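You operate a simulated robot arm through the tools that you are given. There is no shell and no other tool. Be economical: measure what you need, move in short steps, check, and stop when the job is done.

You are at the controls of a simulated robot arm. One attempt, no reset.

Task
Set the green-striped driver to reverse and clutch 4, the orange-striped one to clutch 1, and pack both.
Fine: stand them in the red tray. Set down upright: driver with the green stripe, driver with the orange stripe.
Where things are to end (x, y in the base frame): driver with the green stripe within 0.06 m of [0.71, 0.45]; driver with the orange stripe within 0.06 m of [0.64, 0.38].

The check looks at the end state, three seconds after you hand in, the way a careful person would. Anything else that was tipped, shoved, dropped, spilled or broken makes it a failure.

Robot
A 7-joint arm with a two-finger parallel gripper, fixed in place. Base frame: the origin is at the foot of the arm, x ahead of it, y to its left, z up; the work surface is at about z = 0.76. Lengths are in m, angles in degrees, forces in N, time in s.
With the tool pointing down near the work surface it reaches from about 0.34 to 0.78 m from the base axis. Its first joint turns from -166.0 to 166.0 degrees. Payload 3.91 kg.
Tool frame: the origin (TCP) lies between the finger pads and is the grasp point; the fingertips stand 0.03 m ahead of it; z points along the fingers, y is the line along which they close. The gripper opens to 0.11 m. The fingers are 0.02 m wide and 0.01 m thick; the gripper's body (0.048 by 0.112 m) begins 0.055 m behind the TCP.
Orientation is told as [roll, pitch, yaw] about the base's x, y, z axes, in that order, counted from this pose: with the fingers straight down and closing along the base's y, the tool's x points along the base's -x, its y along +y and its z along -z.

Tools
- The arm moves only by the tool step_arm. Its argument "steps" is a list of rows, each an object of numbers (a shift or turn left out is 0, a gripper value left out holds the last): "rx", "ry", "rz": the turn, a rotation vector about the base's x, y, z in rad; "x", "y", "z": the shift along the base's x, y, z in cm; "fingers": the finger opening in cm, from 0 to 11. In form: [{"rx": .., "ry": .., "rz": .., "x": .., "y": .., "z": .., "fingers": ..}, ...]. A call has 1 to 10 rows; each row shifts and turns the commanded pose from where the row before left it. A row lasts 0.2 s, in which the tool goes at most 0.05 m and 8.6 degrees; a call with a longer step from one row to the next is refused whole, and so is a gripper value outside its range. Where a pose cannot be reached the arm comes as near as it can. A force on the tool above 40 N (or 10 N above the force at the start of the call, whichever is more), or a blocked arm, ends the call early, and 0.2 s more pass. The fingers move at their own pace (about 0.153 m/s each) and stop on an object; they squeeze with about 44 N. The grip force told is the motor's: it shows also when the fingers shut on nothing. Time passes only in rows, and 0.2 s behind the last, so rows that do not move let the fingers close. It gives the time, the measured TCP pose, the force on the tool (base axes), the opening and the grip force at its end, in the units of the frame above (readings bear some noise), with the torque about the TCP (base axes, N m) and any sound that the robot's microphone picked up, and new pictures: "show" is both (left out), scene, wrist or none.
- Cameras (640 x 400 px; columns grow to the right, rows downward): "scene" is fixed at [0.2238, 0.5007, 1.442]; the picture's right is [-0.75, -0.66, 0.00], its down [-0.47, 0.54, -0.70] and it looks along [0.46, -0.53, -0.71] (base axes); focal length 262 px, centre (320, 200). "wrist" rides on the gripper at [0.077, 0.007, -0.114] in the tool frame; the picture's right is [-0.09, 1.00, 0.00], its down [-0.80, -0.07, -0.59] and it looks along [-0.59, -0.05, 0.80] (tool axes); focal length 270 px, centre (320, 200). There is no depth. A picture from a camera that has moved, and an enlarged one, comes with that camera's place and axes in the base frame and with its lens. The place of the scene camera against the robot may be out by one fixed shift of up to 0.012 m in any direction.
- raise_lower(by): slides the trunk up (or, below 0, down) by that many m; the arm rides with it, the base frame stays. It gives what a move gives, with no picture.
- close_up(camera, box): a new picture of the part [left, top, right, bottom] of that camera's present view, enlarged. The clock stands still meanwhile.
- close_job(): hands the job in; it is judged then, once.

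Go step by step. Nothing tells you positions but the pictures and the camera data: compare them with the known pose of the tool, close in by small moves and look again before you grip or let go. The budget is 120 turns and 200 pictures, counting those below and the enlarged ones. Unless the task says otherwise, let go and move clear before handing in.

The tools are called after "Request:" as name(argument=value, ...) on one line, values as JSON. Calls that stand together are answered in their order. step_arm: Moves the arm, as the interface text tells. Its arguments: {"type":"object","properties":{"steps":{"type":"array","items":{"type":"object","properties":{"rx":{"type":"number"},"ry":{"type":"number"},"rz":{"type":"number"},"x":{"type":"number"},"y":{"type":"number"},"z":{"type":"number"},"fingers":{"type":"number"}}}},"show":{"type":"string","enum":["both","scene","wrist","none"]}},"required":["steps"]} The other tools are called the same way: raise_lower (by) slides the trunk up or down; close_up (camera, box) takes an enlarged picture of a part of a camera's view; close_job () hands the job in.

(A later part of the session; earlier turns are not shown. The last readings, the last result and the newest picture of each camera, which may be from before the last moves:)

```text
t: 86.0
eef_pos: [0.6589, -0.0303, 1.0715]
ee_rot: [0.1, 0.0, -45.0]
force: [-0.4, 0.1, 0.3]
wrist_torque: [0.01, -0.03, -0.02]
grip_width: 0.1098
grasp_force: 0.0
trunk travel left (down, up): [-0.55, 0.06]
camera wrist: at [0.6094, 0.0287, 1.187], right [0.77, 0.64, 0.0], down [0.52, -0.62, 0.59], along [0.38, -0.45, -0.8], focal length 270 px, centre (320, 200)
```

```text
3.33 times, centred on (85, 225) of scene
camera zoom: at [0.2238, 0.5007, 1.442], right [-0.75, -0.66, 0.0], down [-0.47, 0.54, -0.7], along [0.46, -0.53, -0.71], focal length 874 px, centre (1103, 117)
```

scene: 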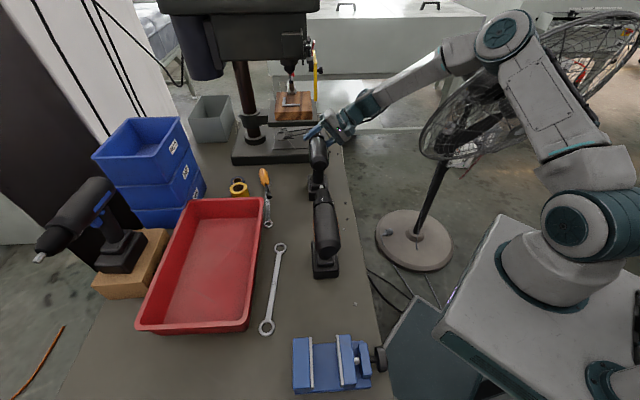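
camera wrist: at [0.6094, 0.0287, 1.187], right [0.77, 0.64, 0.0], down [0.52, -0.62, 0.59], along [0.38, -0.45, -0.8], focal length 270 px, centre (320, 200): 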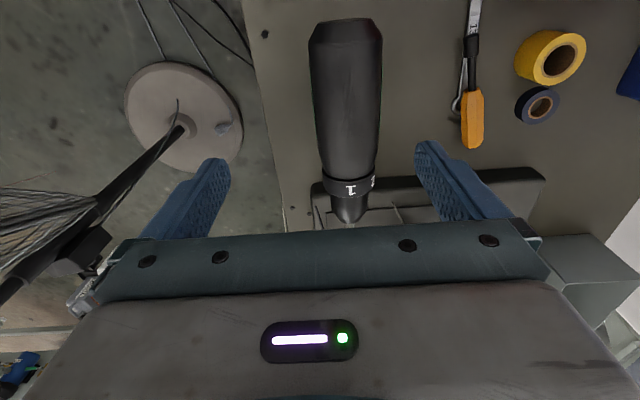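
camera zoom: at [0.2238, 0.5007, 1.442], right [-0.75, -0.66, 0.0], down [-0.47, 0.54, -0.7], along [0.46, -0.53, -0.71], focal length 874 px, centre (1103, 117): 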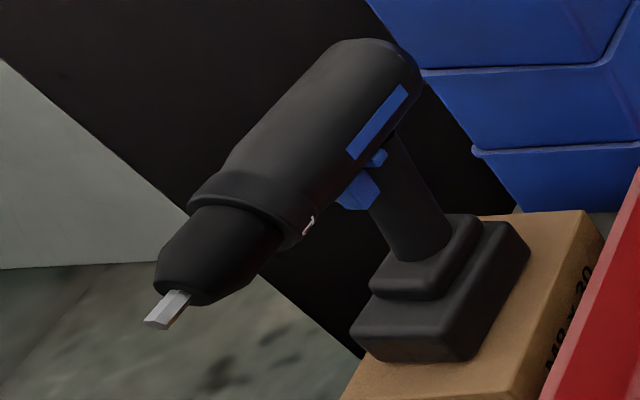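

The ring end positions stay as reasoned. Before touching green's slide I want a square-on view of its right side, since my earlier views were oblique and parallax could mislead.

Request:
step_arm(steps=[{"x": -1, "y": -1, "z": 2, "rz": 0.143}, {"x": -1, "y": -1, "z": 2, "rz": 0.143}, {"x": -1, "y": -1, "rz": 0.143}, {"x": -1, "y": -1, "rz": 0.143}, {"x": -1, "y": -1, "rz": 0.143}, {"x": -1, "y": -1, "rz": 0.143}, {"x": -1, "y": -1, "rz": 0.143}, {"x": -1, "y": -1, "rz": 0.143}, {"y": -1, "rz": 0.143}, {"rz": 0.143}], show="none")

Request:
step_arm(steps=[{"rz": 0.14}, {"rx": 0.1, "ry": -0.1, "z": -3}, {"rx": 0.1, "ry": -0.1, "z": -3}, {"rx": 0.1, "ry": -0.1, "z": -3}, {"rx": 0.1, "ry": -0.1, "z": -3}, {"rx": 0.1, "ry": -0.1, "z": -3}, {"rx": 0.07, "ry": -0.07, "z": -3}, {}], show="wrist")

```text
t: 88.2
eef_pos: [0.579, -0.1211, 1.112]
ee_rot: [0.0, 0.0, 37.0]
force: [0.1, -0.1, -1.9]
wrist_torque: [0.01, 0.03, -0.03]
grip_width: 0.11
grasp_force: 0.0
trunk travel left (down, up): [-0.55, 0.06]
```

```text
t: 90.0
eef_pos: [0.582, -0.1198, 0.9312]
ee_rot: [0.1, -46.4, 44.9]
force: [-0.8, -0.1, 0.1]
wrist_torque: [-0.01, 0.01, -0.03]
grip_width: 0.1101
grasp_force: 0.1
trunk travel left (down, up): [-0.55, 0.06]
camera wrist: at [0.4796, -0.2108, 0.955], right [-0.66, 0.75, 0.06], down [0.14, 0.04, 0.99], along [0.74, 0.66, -0.13], focal length 270 px, centre (320, 200)
```

wrist: 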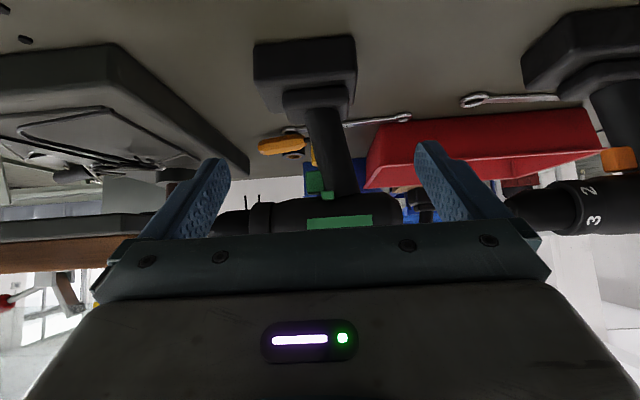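

Request:
close_up(camera="wrist", box=[230, 140, 410, 240])

Request:
close_up(camera="wrist", box=[295, 160, 365, 210])

```text
3.56 times, centred on (320, 190) of wrist
camera zoom: at [0.4796, -0.2108, 0.955], right [-0.66, 0.75, 0.06], down [0.14, 0.04, 0.99], along [0.74, 0.66, -0.13], focal length 961 px, centre (320, 236)
```

zoom: 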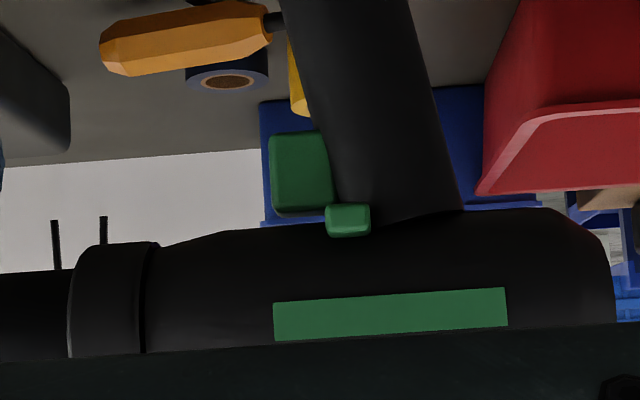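

```text
8.00 times, centred on (330, 185) of wrist
camera zoom: at [0.4796, -0.2108, 0.955], right [-0.66, 0.75, 0.06], down [0.14, 0.04, 0.99], along [0.74, 0.66, -0.13], focal length 2162 px, centre (240, 320)
```

zoom: 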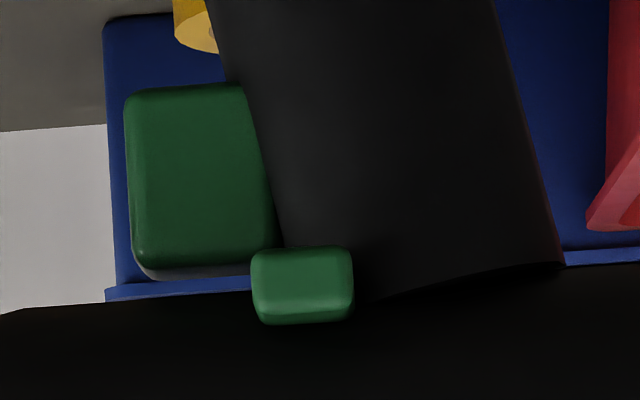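

Green's selector bar sits just behind the trigger, same as orange's, so it isn't plainly fore/aft. It may be a cross-bolt, so I'll look along the orange driver's axis from behind to compare how far it protrudes left and right.

Request:
step_arm(steps=[{"rx": -0.1, "ry": 0.1, "z": 3}, {"rx": -0.1, "ry": 0.1, "z": 3}, {"rx": -0.1, "ry": 0.1, "z": 3}, {"rx": -0.1, "ry": 0.1, "z": 3}, {"rx": -0.1, "ry": 0.1, "z": 3}, {"rx": -0.07, "ry": 0.07, "z": 3}, {"x": -2, "y": 3, "rz": -0.143}, {"x": -2, "y": 4, "rz": -0.143}, {"x": -2, "y": 4, "rz": -0.143}, {"x": -2, "y": 4, "rz": -0.143}], show="none")

Request:
step_arm(steps=[{"x": -2, "y": 4, "rz": -0.143}, {"x": -2, "y": 4, "rz": -0.143}, {"x": -2, "y": 4, "rz": -0.143}, {"x": -2, "y": 4, "rz": -0.143}, {"x": -2, "y": 4, "rz": -0.143}, {"x": -2, "y": 4, "rz": -0.143}, {"x": -2, "y": 3, "rz": -0.14}, {"x": -1, "y": 2}, {"x": -1, "y": 1}], show="none")

Request:
step_arm(steps=[{"rx": -0.1, "ry": -0.1, "z": -3}, {"rx": -0.1, "ry": -0.1, "z": -3}, {"rx": -0.1, "ry": -0.1, "z": -3}, {"rx": -0.1, "ry": -0.1, "z": -3}, {"rx": -0.1, "ry": -0.1, "z": -3}, {"rx": -0.07, "ry": -0.07, "z": -2}, {}], show="both")

```text
t: 92.2
eef_pos: [0.4985, 0.029, 1.1124]
ee_rot: [0.1, -0.2, 12.1]
force: [-0.7, 0.1, 0.0]
wrist_torque: [-0.03, -0.02, 0.01]
grip_width: 0.1102
grasp_force: 0.0
trunk travel left (down, up): [-0.55, 0.06]
```

```text
t: 94.2
eef_pos: [0.3381, 0.3307, 1.1111]
ee_rot: [0.1, 0.0, -44.9]
force: [0.1, -0.1, 0.1]
wrist_torque: [0.0, 0.02, 0.04]
grip_width: 0.1098
grasp_force: 0.1
trunk travel left (down, up): [-0.55, 0.06]
```

```text
t: 95.8
eef_pos: [0.3402, 0.3297, 0.943]
ee_rot: [0.1, -46.2, -44.9]
force: [-0.3, 0.3, 0.1]
wrist_torque: [0.03, 0.01, -0.01]
grip_width: 0.11
grasp_force: 0.2
trunk travel left (down, up): [-0.55, 0.06]
camera wrist: at [0.2477, 0.4305, 0.9669], right [0.75, 0.66, 0.06], down [0.04, -0.14, 0.99], along [0.67, -0.74, -0.13], focal length 270 px, centre (320, 200)
```

scene: 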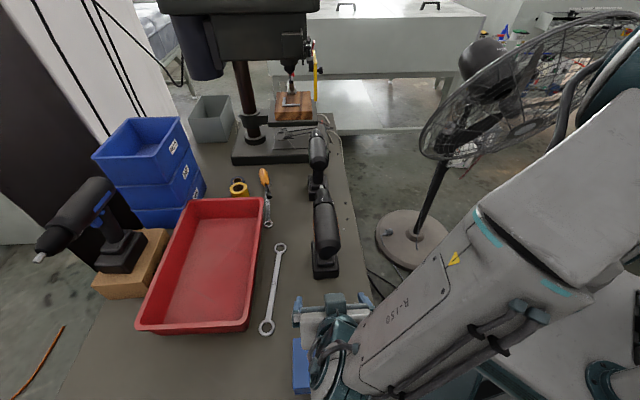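
wrist: 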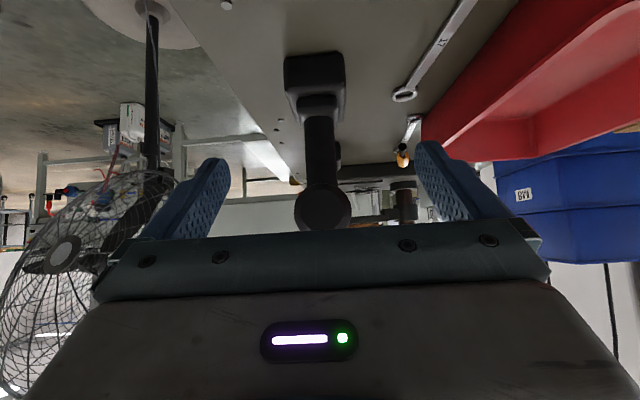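

Request:
close_up(camera="wrist", box=[290, 120, 370, 235])

Request:
close_up(camera="wrist", box=[290, 170, 360, 215])

```text
3.48 times, centred on (330, 178) of wrist
camera zoom: at [0.2477, 0.4305, 0.9669], right [0.75, 0.66, 0.06], down [0.04, -0.14, 0.99], along [0.67, -0.74, -0.13], focal length 940 px, centre (285, 278)
```

zoom: 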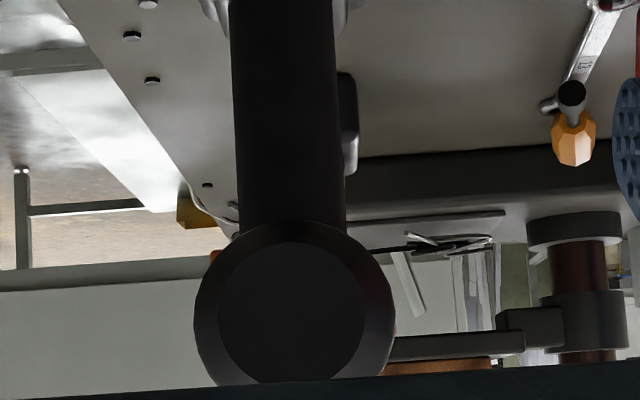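

```text
8.89 times, centred on (325, 192) of wrist
camera zoom: at [0.2477, 0.4305, 0.9669], right [0.75, 0.66, 0.06], down [0.04, -0.14, 0.99], along [0.67, -0.74, -0.13], focal length 2402 px, centre (276, 267)
```

zoom: 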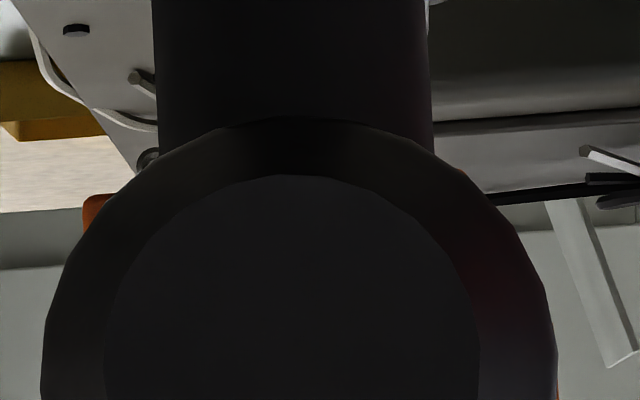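

Geometry settles it: the selector is a cross-bolt, and on both drivers it now sticks out ~27 mm on the right and only ~15 mm on the left (all drivers in the same default, forward). Reverse means pushing it across to the left. I'll squeeze it with the hand leaning 45° so that the left pad backs the body while the right pad pushes the bolt.

Request:
step_arm(steps=[{"rx": 0.1, "ry": 0.1, "z": 3}, {"rx": 0.1, "ry": 0.1, "z": 3}, {"rx": 0.1, "ry": 0.1, "z": 3}, {"rx": 0.1, "ry": 0.1, "z": 3}, {"rx": 0.1, "ry": 0.1, "z": 3}, {"rx": 0.07, "ry": 0.07, "z": 4}, {"x": 2, "y": -4}, {"x": 2, "y": -4}, {"x": 2, "y": -4}, {"x": 2, "y": -4}], show="none")

Request:
step_arm(steps=[{"x": 2.5, "y": -4}, {"x": 2.5, "y": -4}, {"x": 2.5, "y": -4}, {"x": 2.5, "y": -4}, {"x": 2.5, "y": -4, "rx": 0.09, "ry": -0.09}, {"x": 2.5, "y": -4, "rx": 0.09, "ry": -0.09}, {"x": 2, "y": -1.3, "rx": 0.09, "ry": -0.09, "z": -2}, {"x": 2, "rx": 0.09, "ry": -0.09, "z": -2}, {"x": 2, "rx": 0.09, "ry": -0.09, "z": -2}, {"x": 0.2, "rx": 0.105, "ry": -0.105, "z": -2}], show="wrist")

```text
t: 98.0
eef_pos: [0.4176, 0.1684, 1.1303]
ee_rot: [0.1, 0.0, -44.8]
force: [0.3, 0.4, 0.9]
wrist_torque: [0.03, 0.03, -0.03]
grip_width: 0.11
grasp_force: 0.1
trunk travel left (down, up): [-0.55, 0.06]
```

```text
t: 100.2
eef_pos: [0.6303, -0.0857, 1.0499]
ee_rot: [45.2, 0.0, -45.1]
force: [0.3, -0.8, 0.5]
wrist_torque: [-0.01, 0.02, 0.0]
grip_width: 0.1099
grasp_force: 0.1
trunk travel left (down, up): [-0.55, 0.06]
camera wrist: at [0.5212, -0.0843, 1.1369], right [0.56, 0.43, 0.71], down [0.23, -0.9, 0.37], along [0.8, -0.04, -0.6], focal length 270 px, centre (320, 200)
```

wrist: 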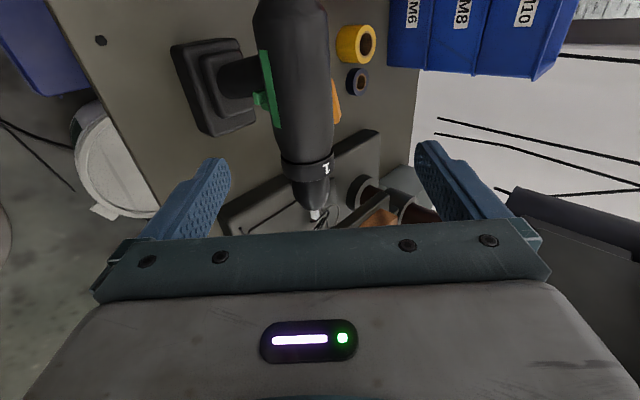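

The bolt end appears exactly where computed. Approaching in two stages.

Request:
step_arm(steps=[{"z": -3.2}, {"x": 1.2, "y": 1.2, "z": -1.7}, {"x": 1.2, "y": 1.2, "z": -1.7}, {"x": 1.2, "y": 1.2, "z": -1.7}, {}], show="wrist")

```text
t: 101.4
eef_pos: [0.6671, -0.0482, 0.9705]
ee_rot: [45.2, 0.0, -45.0]
force: [0.5, -0.6, -0.1]
wrist_torque: [0.0, -0.03, -0.01]
grip_width: 0.11
grasp_force: 0.1
trunk travel left (down, up): [-0.55, 0.06]
camera wrist: at [0.5583, -0.0479, 1.056], right [0.56, 0.44, 0.71], down [0.23, -0.9, 0.37], along [0.8, -0.04, -0.6], focal length 270 px, centre (320, 200)
```

wrist: 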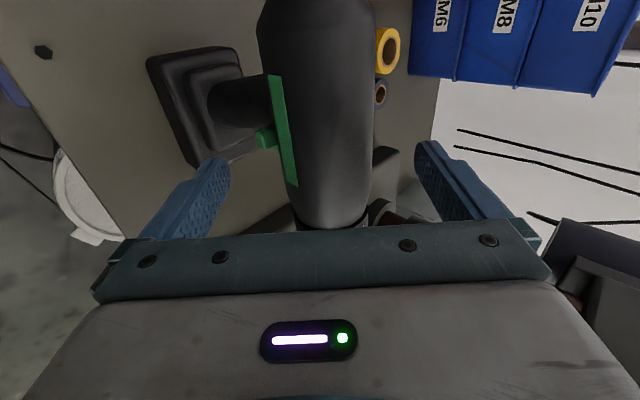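

Request:
step_arm(steps=[{"x": 1.0, "y": 0.95, "z": -1.9}, {"fingers": 7.6}, {}], show="wrist")

Request:
close_up(camera="wrist", box=[200, 100, 420, 240])

```text
t: 102.2
eef_pos: [0.6765, -0.0382, 0.949]
ee_rot: [45.0, -0.1, -45.0]
force: [-0.1, -0.4, -0.3]
wrist_torque: [0.0, 0.01, 0.04]
grip_width: 0.076
grasp_force: 0.1
trunk travel left (down, up): [-0.55, 0.06]
camera wrist: at [0.5673, -0.0379, 1.0365], right [0.56, 0.44, 0.71], down [0.23, -0.9, 0.37], along [0.8, -0.04, -0.6], focal length 270 px, centre (320, 200)
```

wrist: 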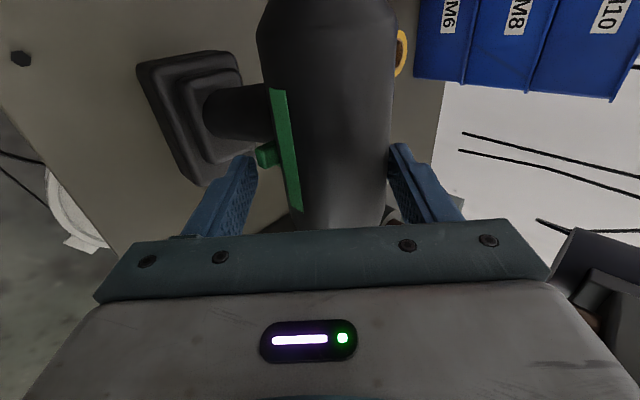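

```text
2.86 times, centred on (310, 170) of wrist
camera zoom: at [0.5673, -0.0379, 1.0365], right [0.56, 0.44, 0.71], down [0.23, -0.9, 0.37], along [0.8, -0.04, -0.6], focal length 772 px, centre (349, 286)
```

zoom: 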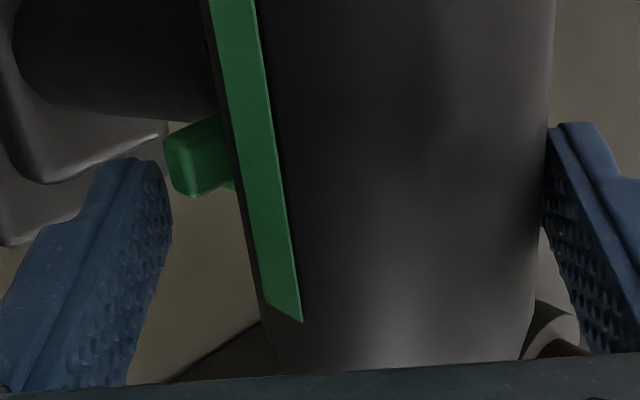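

Positions match the plan: the right pad overlaps the front half of the bolt end. Now squeezing in small coordinated steps, keeping the left pad at the body.

Request:
step_arm(steps=[{"x": 0.075, "y": 0.075, "z": 0.106, "fingers": 7.2}, {"fingers": 7.0}, {"x": 0.05, "y": 0.05, "z": 0.07, "fingers": 6.8}, {"x": 0.05, "y": 0.05, "z": 0.07, "fingers": 6.6}, {}], show="none")

Request:
close_up(camera="wrist", box=[200, 100, 420, 240])

```text
t: 103.4
eef_pos: [0.6792, -0.0366, 0.9519]
ee_rot: [45.2, 0.0, -45.0]
force: [0.4, 0.8, 0.5]
wrist_torque: [0.05, 0.02, -0.02]
grip_width: 0.0661
grasp_force: 0.2
trunk travel left (down, up): [-0.55, 0.06]
```

```text
2.86 times, centred on (310, 170) of wrist
camera zoom: at [0.5699, -0.0359, 1.0383], right [0.56, 0.44, 0.71], down [0.23, -0.9, 0.37], along [0.8, -0.04, -0.6], focal length 772 px, centre (349, 286)
```

zoom: 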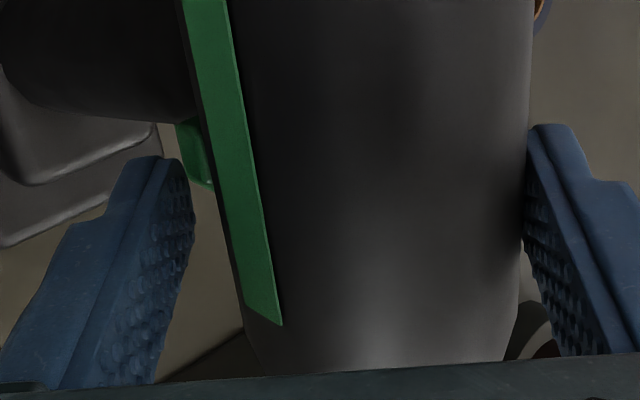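

The bolt is sliding in with hardly any force. Continuing.

Request:
step_arm(steps=[{"x": 0.05, "y": 0.05, "z": 0.07, "fingers": 6.4}, {"x": 0.05, "y": 0.05, "z": 0.07, "fingers": 6.2}, {"x": 0.05, "y": 0.05, "z": 0.07, "fingers": 6.0}, {}], show="none")

Request:
close_up(camera="wrist", box=[200, 100, 420, 240])

```text
t: 104.4
eef_pos: [0.6808, -0.0357, 0.954]
ee_rot: [45.1, 0.0, -45.0]
force: [-2.5, -3.6, -0.4]
wrist_torque: [-0.31, 0.25, 0.06]
grip_width: 0.0639
grasp_force: 4.1
trunk travel left (down, up): [-0.55, 0.06]
```

```text
2.86 times, centred on (310, 170) of wrist
camera zoom: at [0.5714, -0.0343, 1.04], right [0.56, 0.44, 0.71], down [0.23, -0.9, 0.37], along [0.8, -0.04, -0.6], focal length 772 px, centre (349, 286)
```

zoom: 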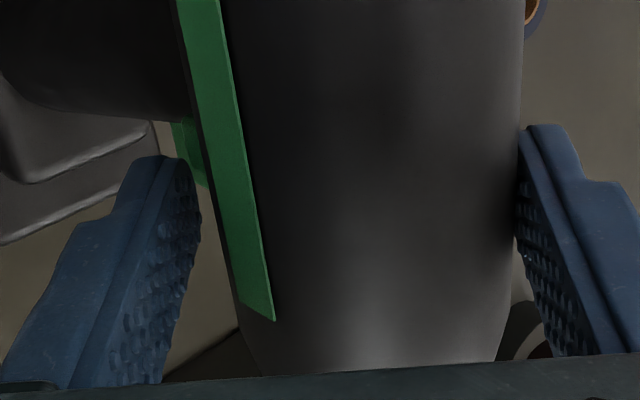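

Request:
step_arm(steps=[{"x": -0.08, "y": -0.08, "z": -0.1, "fingers": 6.1}, {"fingers": 5.8}, {}], show="none")

Request:
close_up(camera="wrist", box=[200, 100, 420, 240])

```text
t: 105.2
eef_pos: [0.6798, -0.0348, 0.9555]
ee_rot: [45.4, -0.1, -45.0]
force: [12.2, 1.9, 28.3]
wrist_torque: [0.92, -0.66, -0.15]
grip_width: 0.0591
grasp_force: 44.1
trunk travel left (down, up): [-0.55, 0.06]
```

```text
2.86 times, centred on (310, 170) of wrist
camera zoom: at [0.5706, -0.0345, 1.0413], right [0.55, 0.43, 0.71], down [0.23, -0.9, 0.37], along [0.8, -0.04, -0.6], focal length 772 px, centre (349, 286)
```

zoom: 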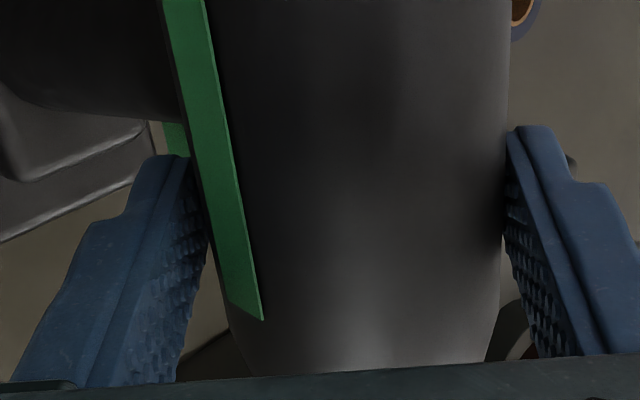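

The squeeze closed to 59 mm, just the value computed for a fully shifted bolt. Opening and backing out along the tool axis.

Request:
step_arm(steps=[{"fingers": 6.4}, {"fingers": 8}, {"x": -1.2, "y": -1.2, "z": 1.7, "fingers": 11}, {"x": -1.2, "y": -1.2, "z": 1.7}, {"x": -1.2, "y": -1.2, "z": 1.7}, {"x": -0.5, "y": -0.5, "z": 2}, {}], show="both")

Request:
close_up(camera="wrist", box=[200, 30, 360, 230])

```text
t: 106.8
eef_pos: [0.6383, -0.0755, 1.0252]
ee_rot: [45.1, 0.1, -44.9]
force: [0.4, -0.5, -0.7]
wrist_torque: [-0.01, 0.02, 0.02]
grip_width: 0.1099
grasp_force: 0.1
trunk travel left (down, up): [-0.55, 0.06]
camera wrist: at [0.5291, -0.0758, 1.1105], right [0.56, 0.44, 0.71], down [0.23, -0.9, 0.37], along [0.8, -0.04, -0.6], focal length 270 px, centre (320, 200)
```

scene: 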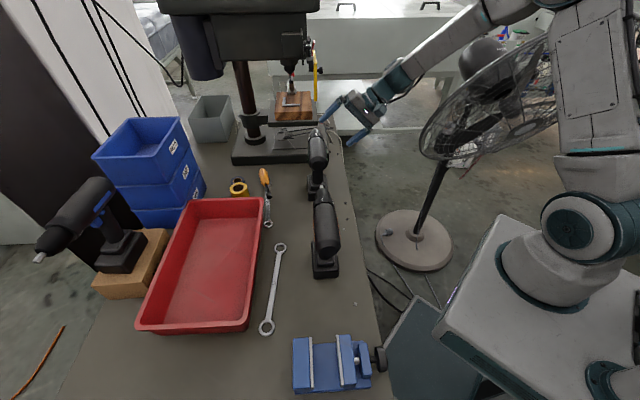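
wrist: 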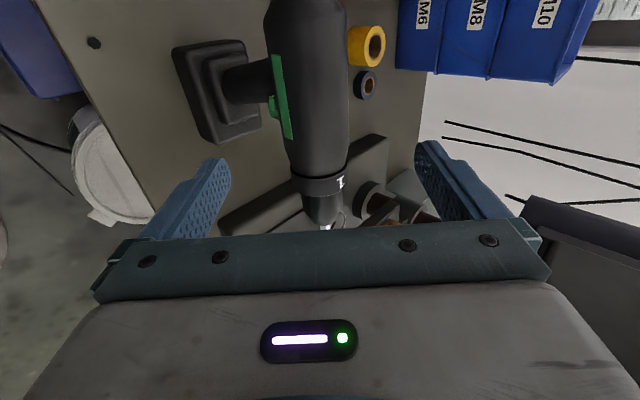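

```text
2.00 times, centred on (280, 130) of wrist
camera zoom: at [0.5291, -0.0758, 1.1105], right [0.56, 0.44, 0.71], down [0.23, -0.9, 0.37], along [0.8, -0.04, -0.6], focal length 541 px, centre (400, 340)
```

zoom: 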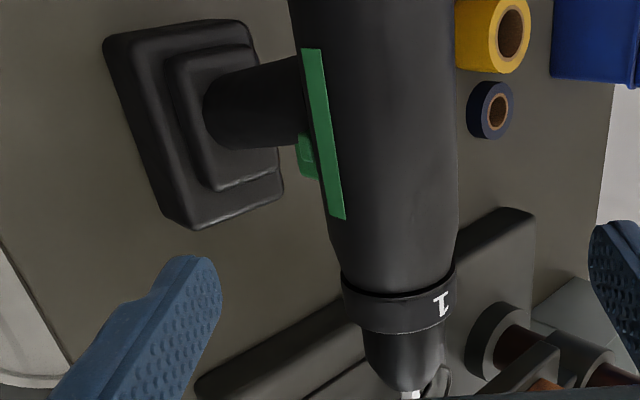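

The bolt is now nearly flush on the right. Next I'll grip the green body above the grip with a 25° lean (needed for reach at the tray) and lift it.

Request:
step_arm(steps=[{"rx": -0.0823, "ry": 0.0823, "z": 2, "x": 0.6, "y": 0.5}, {"rx": -0.0823, "ry": 0.0823, "z": 2, "x": 0.6, "y": 0.5}, {"rx": -0.0823, "ry": 0.0823, "x": 0.5, "y": 0.5}, {"x": 1.0, "y": 1.0, "z": -2.9}, {"x": 0.5, "y": 0.5, "z": -1.5}, {}], show="wrist")

```text
t: 108.2
eef_pos: [0.671, -0.0447, 1.0191]
ee_rot: [25.0, 0.0, -45.0]
force: [0.6, -0.8, -0.1]
wrist_torque: [-0.02, 0.01, 0.02]
grip_width: 0.1101
grasp_force: 0.0
trunk travel left (down, up): [-0.55, 0.06]
camera wrist: at [0.5856, -0.0206, 1.1266], right [0.7, 0.58, 0.42], down [0.34, -0.79, 0.51], along [0.63, -0.21, -0.75], focal length 270 px, centre (320, 200)
```

wrist: 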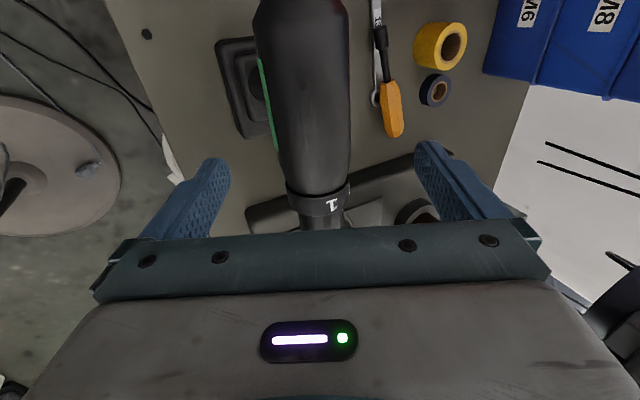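

Request:
step_arm(steps=[{"x": 0.2, "y": 0.2, "z": -2.0}, {"x": 0.6, "y": 0.6, "z": -2.0}, {"x": 0.6, "y": 0.6, "z": -2.0}, {"fingers": 7}, {}], show="wrist")

```text
t: 109.4
eef_pos: [0.6848, -0.0322, 0.9587]
ee_rot: [25.2, 0.0, -44.9]
force: [0.0, 0.0, -0.6]
wrist_torque: [0.01, -0.02, 0.02]
grip_width: 0.0701
grasp_force: 0.1
trunk travel left (down, up): [-0.55, 0.06]
camera wrist: at [0.6001, -0.0081, 1.0665], right [0.7, 0.58, 0.42], down [0.34, -0.79, 0.51], along [0.63, -0.21, -0.75], focal length 270 px, centre (320, 200)
```

wrist: 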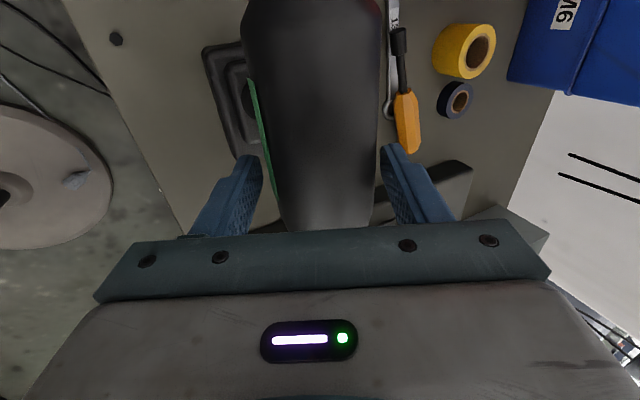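

Centred. Closing and lifting.

Request:
step_arm(steps=[{"fingers": 4}, {"fingers": 4}, {}, {"z": 0.5}, {"z": 1}, {"z": 2}, {"z": 2}, {}], show="both")

```text
t: 111.2
eef_pos: [0.6862, -0.0308, 1.0128]
ee_rot: [25.0, -0.1, -44.9]
force: [-0.1, -0.4, -12.4]
wrist_torque: [-0.06, 0.05, 0.03]
grip_width: 0.0569
grasp_force: 43.7
trunk travel left (down, up): [-0.55, 0.06]
camera wrist: at [0.6017, -0.0069, 1.121], right [0.7, 0.58, 0.42], down [0.34, -0.79, 0.51], along [0.63, -0.21, -0.75], focal length 270 px, centre (320, 200)
```

scene: 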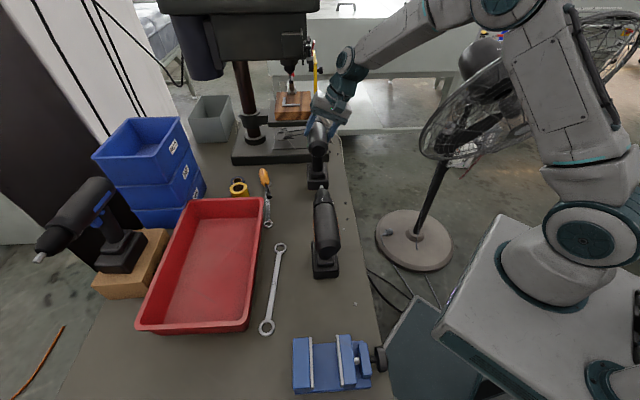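
wrist: 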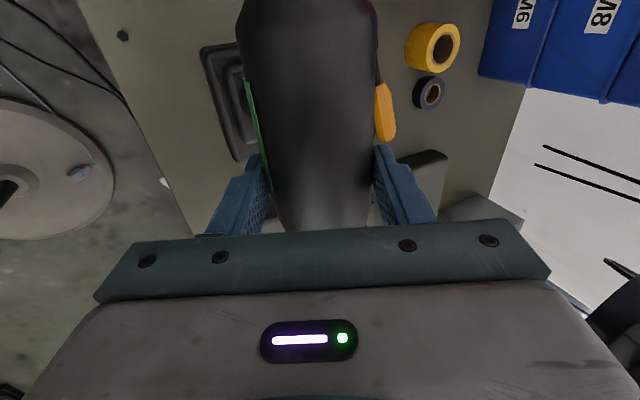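

Balanced and upright. Carrying it across to above the tray, kept low for reach.

Request:
step_arm(steps=[{"z": 3}, {"z": 3, "y": 2}, {"y": 4}, {"y": 4.5}, {"y": 4.5}, {"y": 4.5}, {"y": 4.5}, {"y": 4.5}, {"y": 4.5}, {"y": 4.5}], show="both")

```text
t: 113.4
eef_pos: [0.6855, 0.3474, 1.0709]
ee_rot: [25.0, 0.0, -44.9]
force: [0.2, 0.9, -12.6]
wrist_torque: [-0.03, 0.04, -0.02]
grip_width: 0.0571
grasp_force: 44.1
trunk travel left (down, up): [-0.55, 0.06]
camera wrist: at [0.601, 0.3721, 1.1788], right [0.7, 0.58, 0.42], down [0.35, -0.79, 0.51], along [0.63, -0.21, -0.75], focal length 270 px, centre (320, 200)
```

scene: 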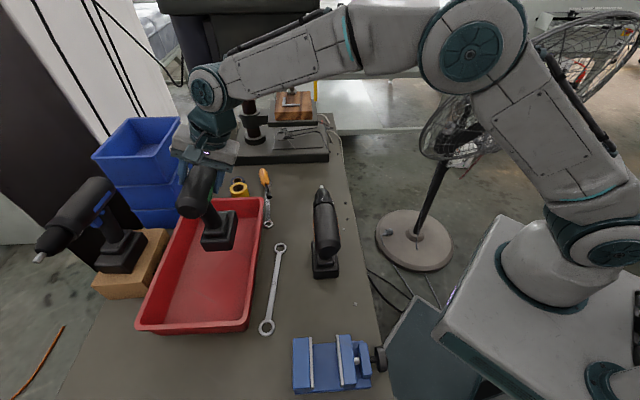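
wrist: 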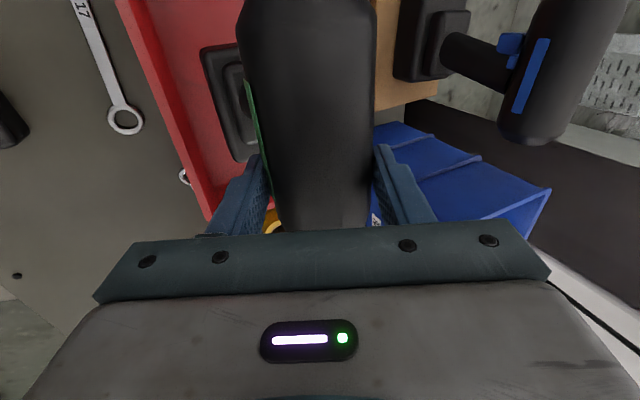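

Request:
step_arm(steps=[{"y": 4, "z": -1}, {"y": 4, "z": -1}, {"y": 3, "x": 0.6}, {}], show="both")

Request:
close_up(camera="scene", box=[125, 150, 285, 340])

```text
t: 114.4
eef_pos: [0.6927, 0.4547, 1.0537]
ee_rot: [25.0, 0.0, -44.9]
force: [-0.4, -1.0, -12.0]
wrist_torque: [-0.09, 0.04, 0.01]
grip_width: 0.057
grasp_force: 43.8
trunk travel left (down, up): [-0.55, 0.06]
camera wrist: at [0.6077, 0.4792, 1.1604], right [0.7, 0.58, 0.42], down [0.34, -0.79, 0.51], along [0.63, -0.21, -0.75], focal length 270 px, centre (320, 200)
```

scene: 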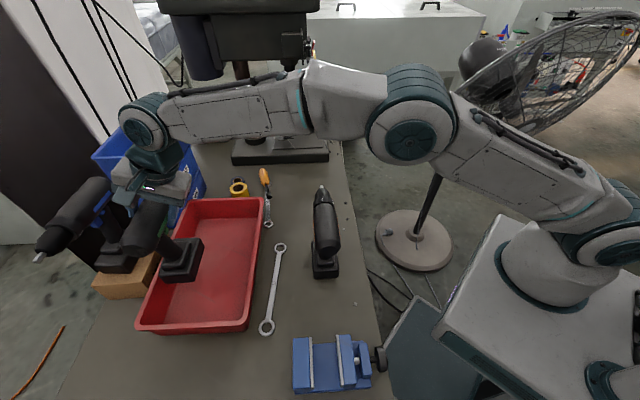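
wrist: 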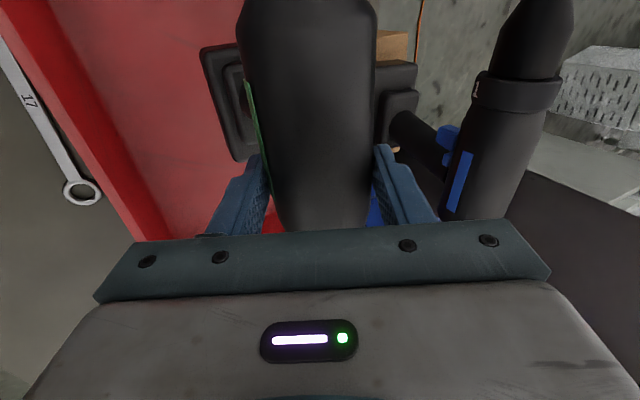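

```text
2.11 times, centred on (205, 245) of scene
camera zoom: at [0.2238, 0.5007, 1.442], right [-0.75, -0.66, 0.0], down [-0.47, 0.54, -0.7], along [0.46, -0.53, -0.71], focal length 552 px, centre (562, 105)
```

zoom: 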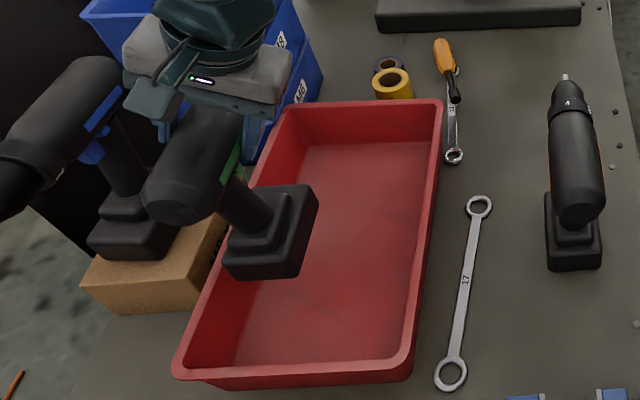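

Reach is fine. I'll nudge it 5 mm toward the tray's middle in x and y, to leave room from the left wall, then lower into the tray.

Request:
step_arm(steps=[{"x": -0.5, "y": -0.5}, {"z": -3}, {"z": -3}, {"z": -1.5}, {}], show="scene")

Request:
close_up(camera="scene", box=[125, 170, 285, 340])

```text
t: 115.6
eef_pos: [0.6865, 0.4478, 0.9795]
ee_rot: [25.0, -0.1, -44.9]
force: [0.0, 0.1, -11.8]
wrist_torque: [-0.05, 0.06, 0.01]
grip_width: 0.0573
grasp_force: 43.7
trunk travel left (down, up): [-0.55, 0.06]
```

scene: 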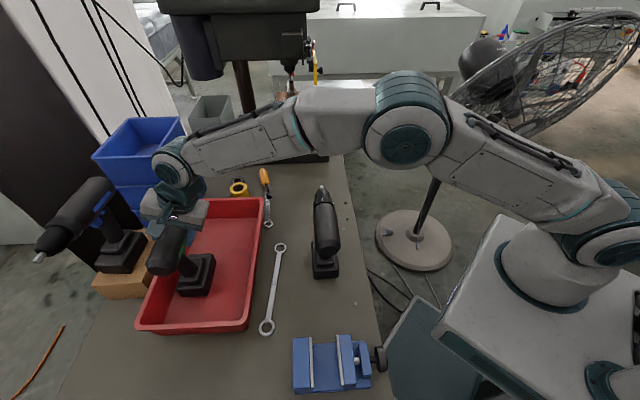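

```text
2.35 times, centred on (205, 255) of scene
camera zoom: at [0.2238, 0.5007, 1.442], right [-0.75, -0.66, 0.0], down [-0.47, 0.54, -0.7], along [0.46, -0.53, -0.71], focal length 617 px, centre (591, 71)
```

zoom: 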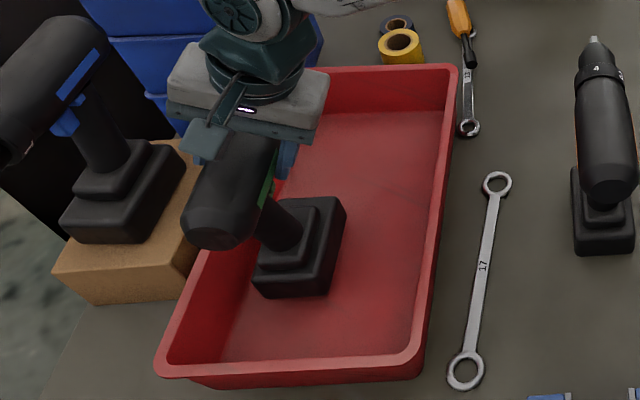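

I have ~12-19 mm to the left wall, so I'll take 6 mm of that to leave room for the orange one, and lower the rest gently.

Request:
step_arm(steps=[{"x": 0.45, "y": 0.45}, {"z": -0.7}, {"z": -0.4}, {"z": -0.3}, {}], show="none")

```text
t: 116.8
eef_pos: [0.6915, 0.4506, 0.9662]
ee_rot: [25.1, 0.0, -45.1]
force: [-0.4, -1.4, -4.6]
wrist_torque: [0.16, 0.14, 0.04]
grip_width: 0.0572
grasp_force: 44.2
trunk travel left (down, up): [-0.55, 0.06]
```

Request:
step_arm(steps=[{"z": -0.1}, {}], show="none")

Request:
close_up(camera="scene", box=[125, 170, 285, 340])

```text
t: 117.4
eef_pos: [0.6896, 0.4515, 0.9665]
ee_rot: [25.1, -0.1, -45.1]
force: [2.0, -0.9, 0.6]
wrist_torque: [0.54, -0.14, -0.08]
grip_width: 0.0572
grasp_force: 44.3
trunk travel left (down, up): [-0.55, 0.06]
```

```text
2.35 times, centred on (205, 255) of scene
camera zoom: at [0.2238, 0.5007, 1.442], right [-0.75, -0.66, 0.0], down [-0.47, 0.54, -0.7], along [0.46, -0.53, -0.71], focal length 617 px, centre (591, 71)
```

zoom: 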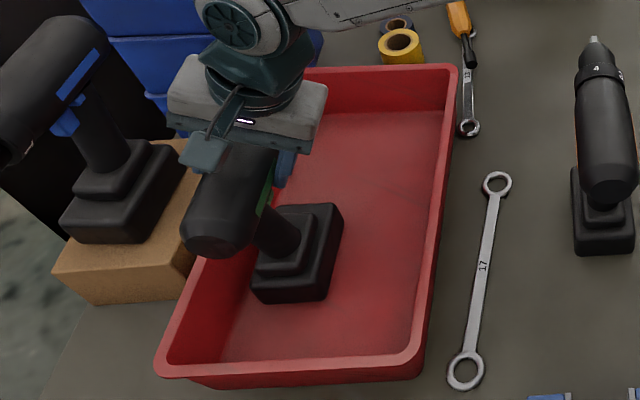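

It carries its own weight on the tray floor. Letting go.

Request:
step_arm(steps=[{"fingers": 6.2}, {"fingers": 8}, {}], show="none")

Request:
step_arm(steps=[{"x": -0.7, "y": -0.7, "z": 2.1}, {"x": -0.7, "y": -0.7, "z": 2.1}, {"x": -0.7, "y": -0.7, "z": 2.1}, {"x": -1, "y": -1, "z": 3}, {"x": -2, "y": -2, "z": 2}, {"x": -2, "y": -3}, {"x": -2, "y": -3}, {}], show="both")

Request:
close_up(camera="scene", box=[125, 170, 285, 340])

```text
t: 118.2
eef_pos: [0.689, 0.4513, 0.9645]
ee_rot: [25.1, -0.1, -44.8]
force: [0.5, -0.6, 0.3]
wrist_torque: [0.03, 0.02, 0.0]
grip_width: 0.0798
grasp_force: 0.1
trunk travel left (down, up): [-0.55, 0.06]
```

```text
t: 120.0
eef_pos: [0.5973, 0.3402, 1.0778]
ee_rot: [25.1, -0.1, -45.0]
force: [1.1, -0.2, -0.2]
wrist_torque: [-0.02, -0.03, -0.01]
grip_width: 0.08
grasp_force: 0.0
trunk travel left (down, up): [-0.55, 0.06]
camera wrist: at [0.5132, 0.3651, 1.1841], right [0.7, 0.58, 0.42], down [0.34, -0.79, 0.51], along [0.63, -0.21, -0.75], focal length 270 px, centre (320, 200)
```

scene: 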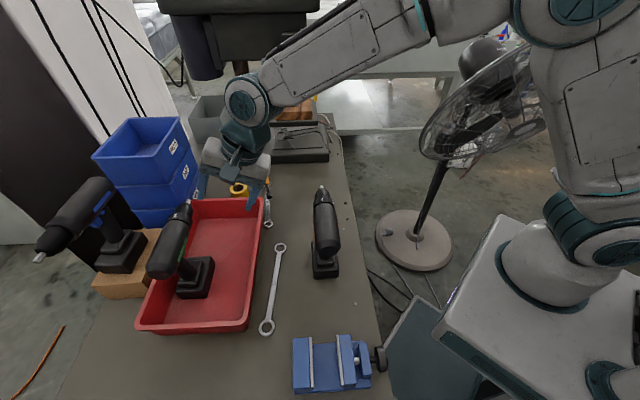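
wrist: 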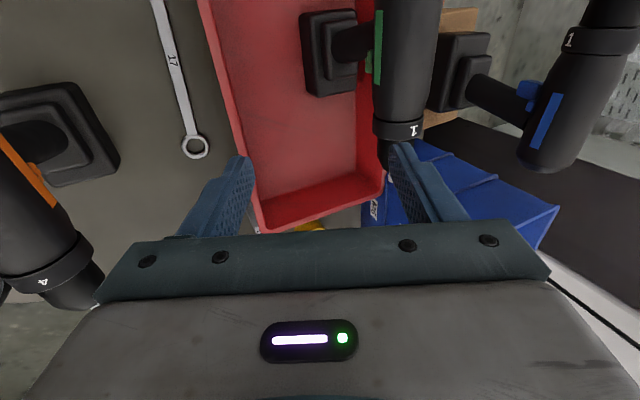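

```text
2.35 times, centred on (205, 255) of scene
camera zoom: at [0.2238, 0.5007, 1.442], right [-0.75, -0.66, 0.0], down [-0.47, 0.54, -0.7], along [0.46, -0.53, -0.71], focal length 617 px, centre (591, 71)
```

zoom: 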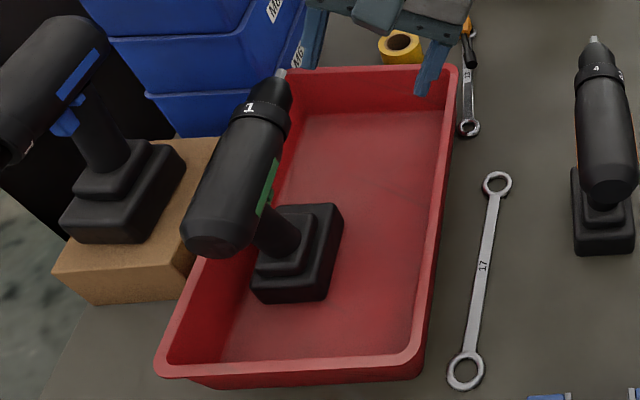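

Green stands upright in the tray. Now the orange one: straighten the hand and go above its body.

Request:
step_arm(steps=[{"x": -2, "y": -2.5, "z": 2, "rx": -0.077, "ry": 0.077, "fingers": 11}, {"x": -2, "y": -2.5, "rx": -0.077, "ry": 0.077}, {"x": -2, "y": -2.5, "rx": -0.077, "ry": 0.077}, {"x": -2, "y": -2.5, "rx": -0.077, "ry": 0.077}, {"x": -2, "y": -2.5}, {"x": -2.3, "y": -2.5}, {"z": -2}, {}], show="wrist")

```text
t: 121.8
eef_pos: [0.4767, 0.1909, 1.0788]
ee_rot: [0.2, -0.1, -44.9]
force: [-1.1, -0.3, 0.2]
wrist_torque: [0.03, -0.01, -0.02]
grip_width: 0.1099
grasp_force: 0.1
trunk travel left (down, up): [-0.55, 0.06]
camera wrist: at [0.4264, 0.2502, 1.1936], right [0.77, 0.64, 0.0], down [0.52, -0.62, 0.59], along [0.38, -0.45, -0.8], focal length 270 px, centre (320, 200)
```

wrist: 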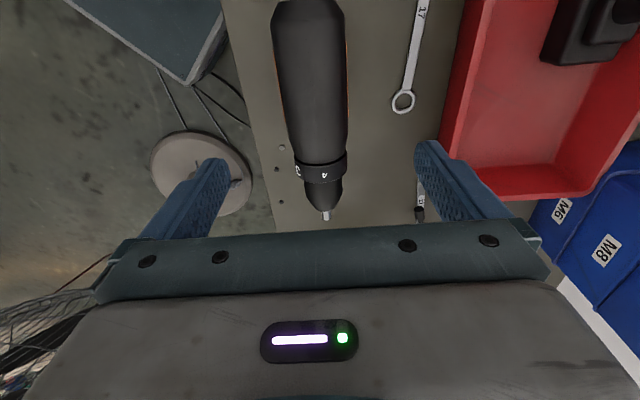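

Request:
step_arm(steps=[{"x": 0.2, "y": -0.9, "z": -3}, {"z": -3}, {"z": -3}, {"z": -2.8}, {"fingers": 7}, {}], show="wrist")

```text
t: 123.2
eef_pos: [0.4809, 0.1826, 0.9593]
ee_rot: [0.3, -0.1, -44.9]
force: [0.3, 1.2, 0.0]
wrist_torque: [0.01, -0.01, 0.02]
grip_width: 0.07
grasp_force: 0.1
trunk travel left (down, up): [-0.55, 0.06]
camera wrist: at [0.43, 0.2425, 1.0749], right [0.77, 0.64, 0.0], down [0.52, -0.62, 0.59], along [0.38, -0.45, -0.8], focal length 270 px, centre (320, 200)
```

wrist: 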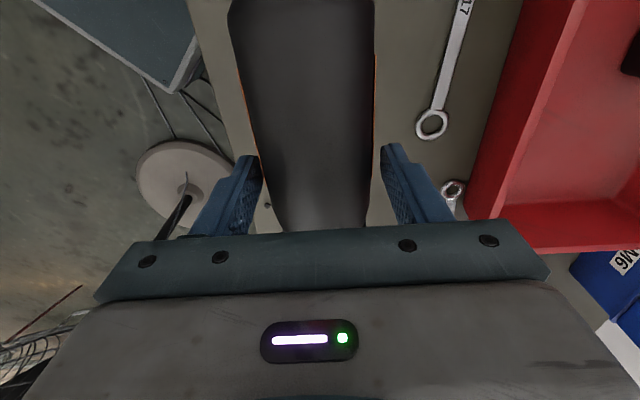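

Request:
step_arm(steps=[{"x": -0.15, "y": -0.15, "z": 0.2}, {"fingers": 4}, {"fingers": 4}, {}, {"z": 0.5}, {"z": 1}, {"z": 2.5}, {"z": 3}, {}], show="both")

```text
t: 125.2
eef_pos: [0.4778, 0.1824, 1.0336]
ee_rot: [0.1, 0.0, -44.8]
force: [-0.2, 0.3, -12.0]
wrist_torque: [-0.06, -0.07, -0.01]
grip_width: 0.0573
grasp_force: 43.8
trunk travel left (down, up): [-0.55, 0.06]
camera wrist: at [0.4279, 0.2411, 1.1478], right [0.77, 0.64, 0.0], down [0.52, -0.62, 0.59], along [0.38, -0.45, -0.8], focal length 270 px, centre (320, 200)
```

scene: 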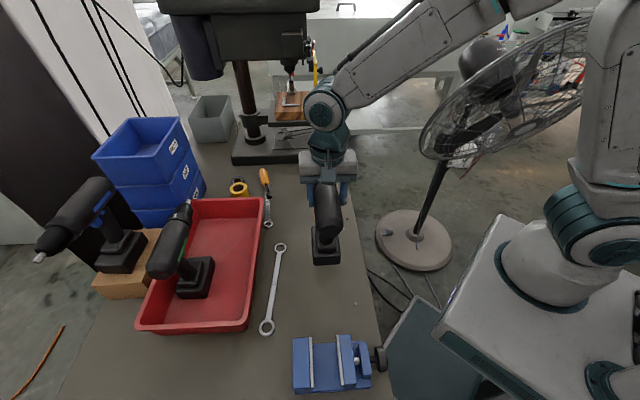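
wrist: 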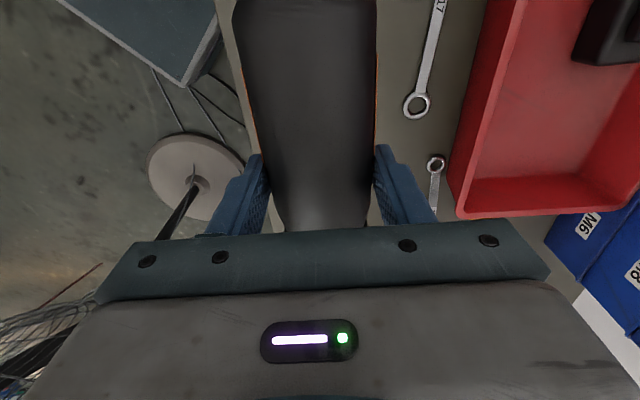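

Request:
step_arm(steps=[{"z": 3}, {"x": 2.5, "y": 3, "z": 2}, {"x": 3, "y": 3.5}, {"x": 3, "y": 3.5}, {"x": 3, "y": 3.5}, {"x": 3, "y": 3.5}, {"x": 1.3, "y": 2.2}, {}], show="both")

Request:
close_up(camera="scene", box=[125, 170, 285, 340])

```text
t: 127.0
eef_pos: [0.6367, 0.3745, 1.0816]
ee_rot: [-0.1, 0.0, -44.9]
force: [-0.4, 0.0, -12.2]
wrist_torque: [-0.02, -0.05, 0.01]
grip_width: 0.0569
grasp_force: 44.4
trunk travel left (down, up): [-0.55, 0.06]
camera wrist: at [0.5861, 0.4337, 1.1962], right [0.77, 0.64, 0.0], down [0.52, -0.62, 0.59], along [0.38, -0.46, -0.8], focal length 270 px, centre (320, 200)
```

scene: 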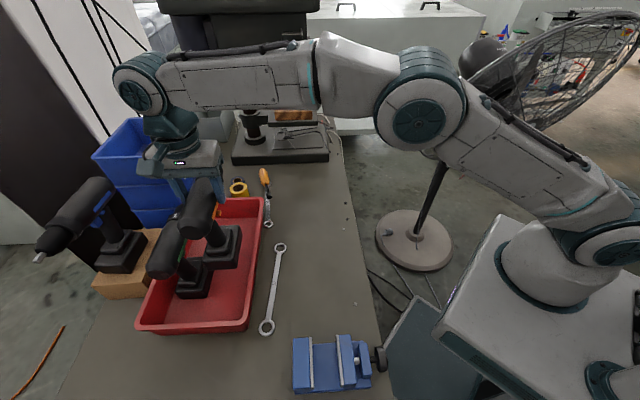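
wrist: 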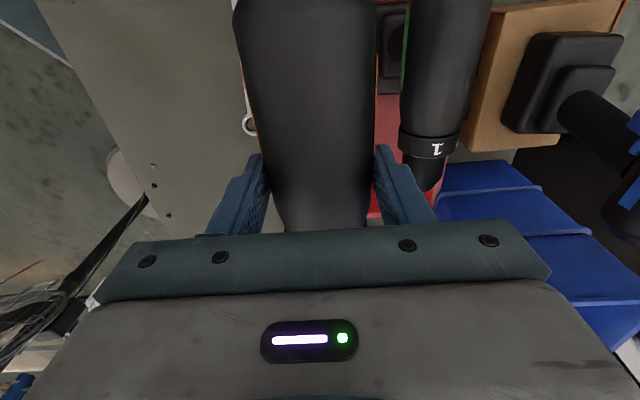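

```text
2.35 times, centred on (205, 255) of scene
camera zoom: at [0.2238, 0.5007, 1.442], right [-0.75, -0.66, 0.0], down [-0.47, 0.54, -0.7], along [0.46, -0.53, -0.71], focal length 617 px, centre (591, 71)
```

zoom: 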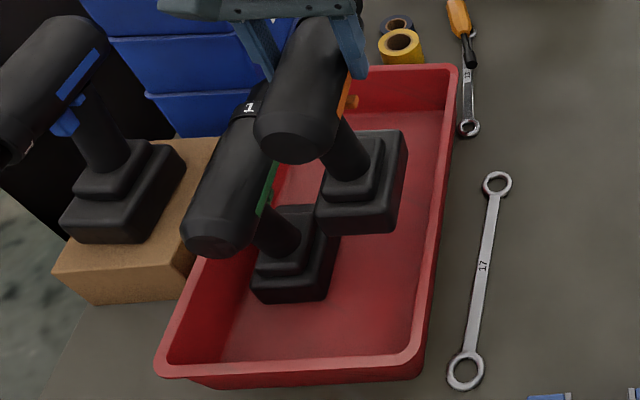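

About 23 mm to green and 7 mm to the right wall; shifting 5-6 mm toward green to even it out, then lowering.

Request:
step_arm(steps=[{"x": 0.4, "y": 0.4}, {"z": -3}, {"z": -3}, {"z": -3}, {}], show="none")

Request:
close_up(camera="scene", box=[125, 170, 285, 340])

```text
t: 128.2
eef_pos: [0.6393, 0.3768, 0.9904]
ee_rot: [0.1, 0.0, -44.8]
force: [0.8, -0.4, -12.4]
wrist_torque: [-0.08, -0.05, -0.01]
grip_width: 0.0572
grasp_force: 43.8
trunk travel left (down, up): [-0.55, 0.06]
```

```text
2.35 times, centred on (205, 255) of scene
camera zoom: at [0.2238, 0.5007, 1.442], right [-0.75, -0.66, 0.0], down [-0.47, 0.54, -0.7], along [0.46, -0.53, -0.71], focal length 617 px, centre (591, 71)
```

zoom: 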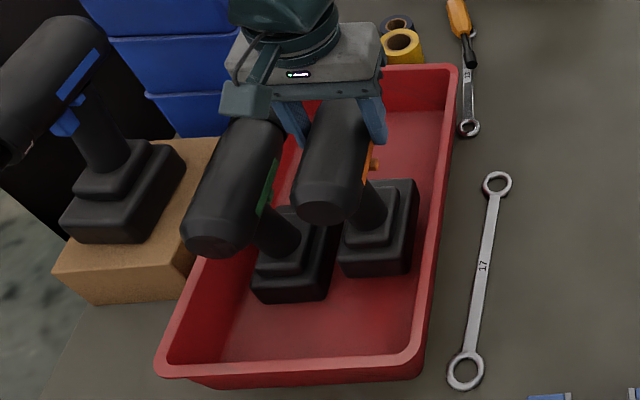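

Clear of both green and the wall. Lowering gently to touch.

Request:
step_arm(steps=[{"z": -1.2}, {"z": -0.6}, {"z": -0.3}, {}], show="none")

```text
t: 129.2
eef_pos: [0.6401, 0.3776, 0.97]
ee_rot: [0.1, 0.0, -45.0]
force: [0.3, 0.3, -11.4]
wrist_torque: [-0.03, -0.04, 0.02]
grip_width: 0.0572
grasp_force: 43.8
trunk travel left (down, up): [-0.55, 0.06]
```

Request:
step_arm(steps=[{"z": -0.2}, {"z": -0.2}, {}], show="none")

```text
t: 130.0
eef_pos: [0.6394, 0.377, 0.9696]
ee_rot: [0.2, -0.2, -44.9]
force: [-0.2, 0.1, 4.3]
wrist_torque: [-0.08, 0.67, 0.08]
grip_width: 0.0573
grasp_force: 44.1
trunk travel left (down, up): [-0.55, 0.06]
```

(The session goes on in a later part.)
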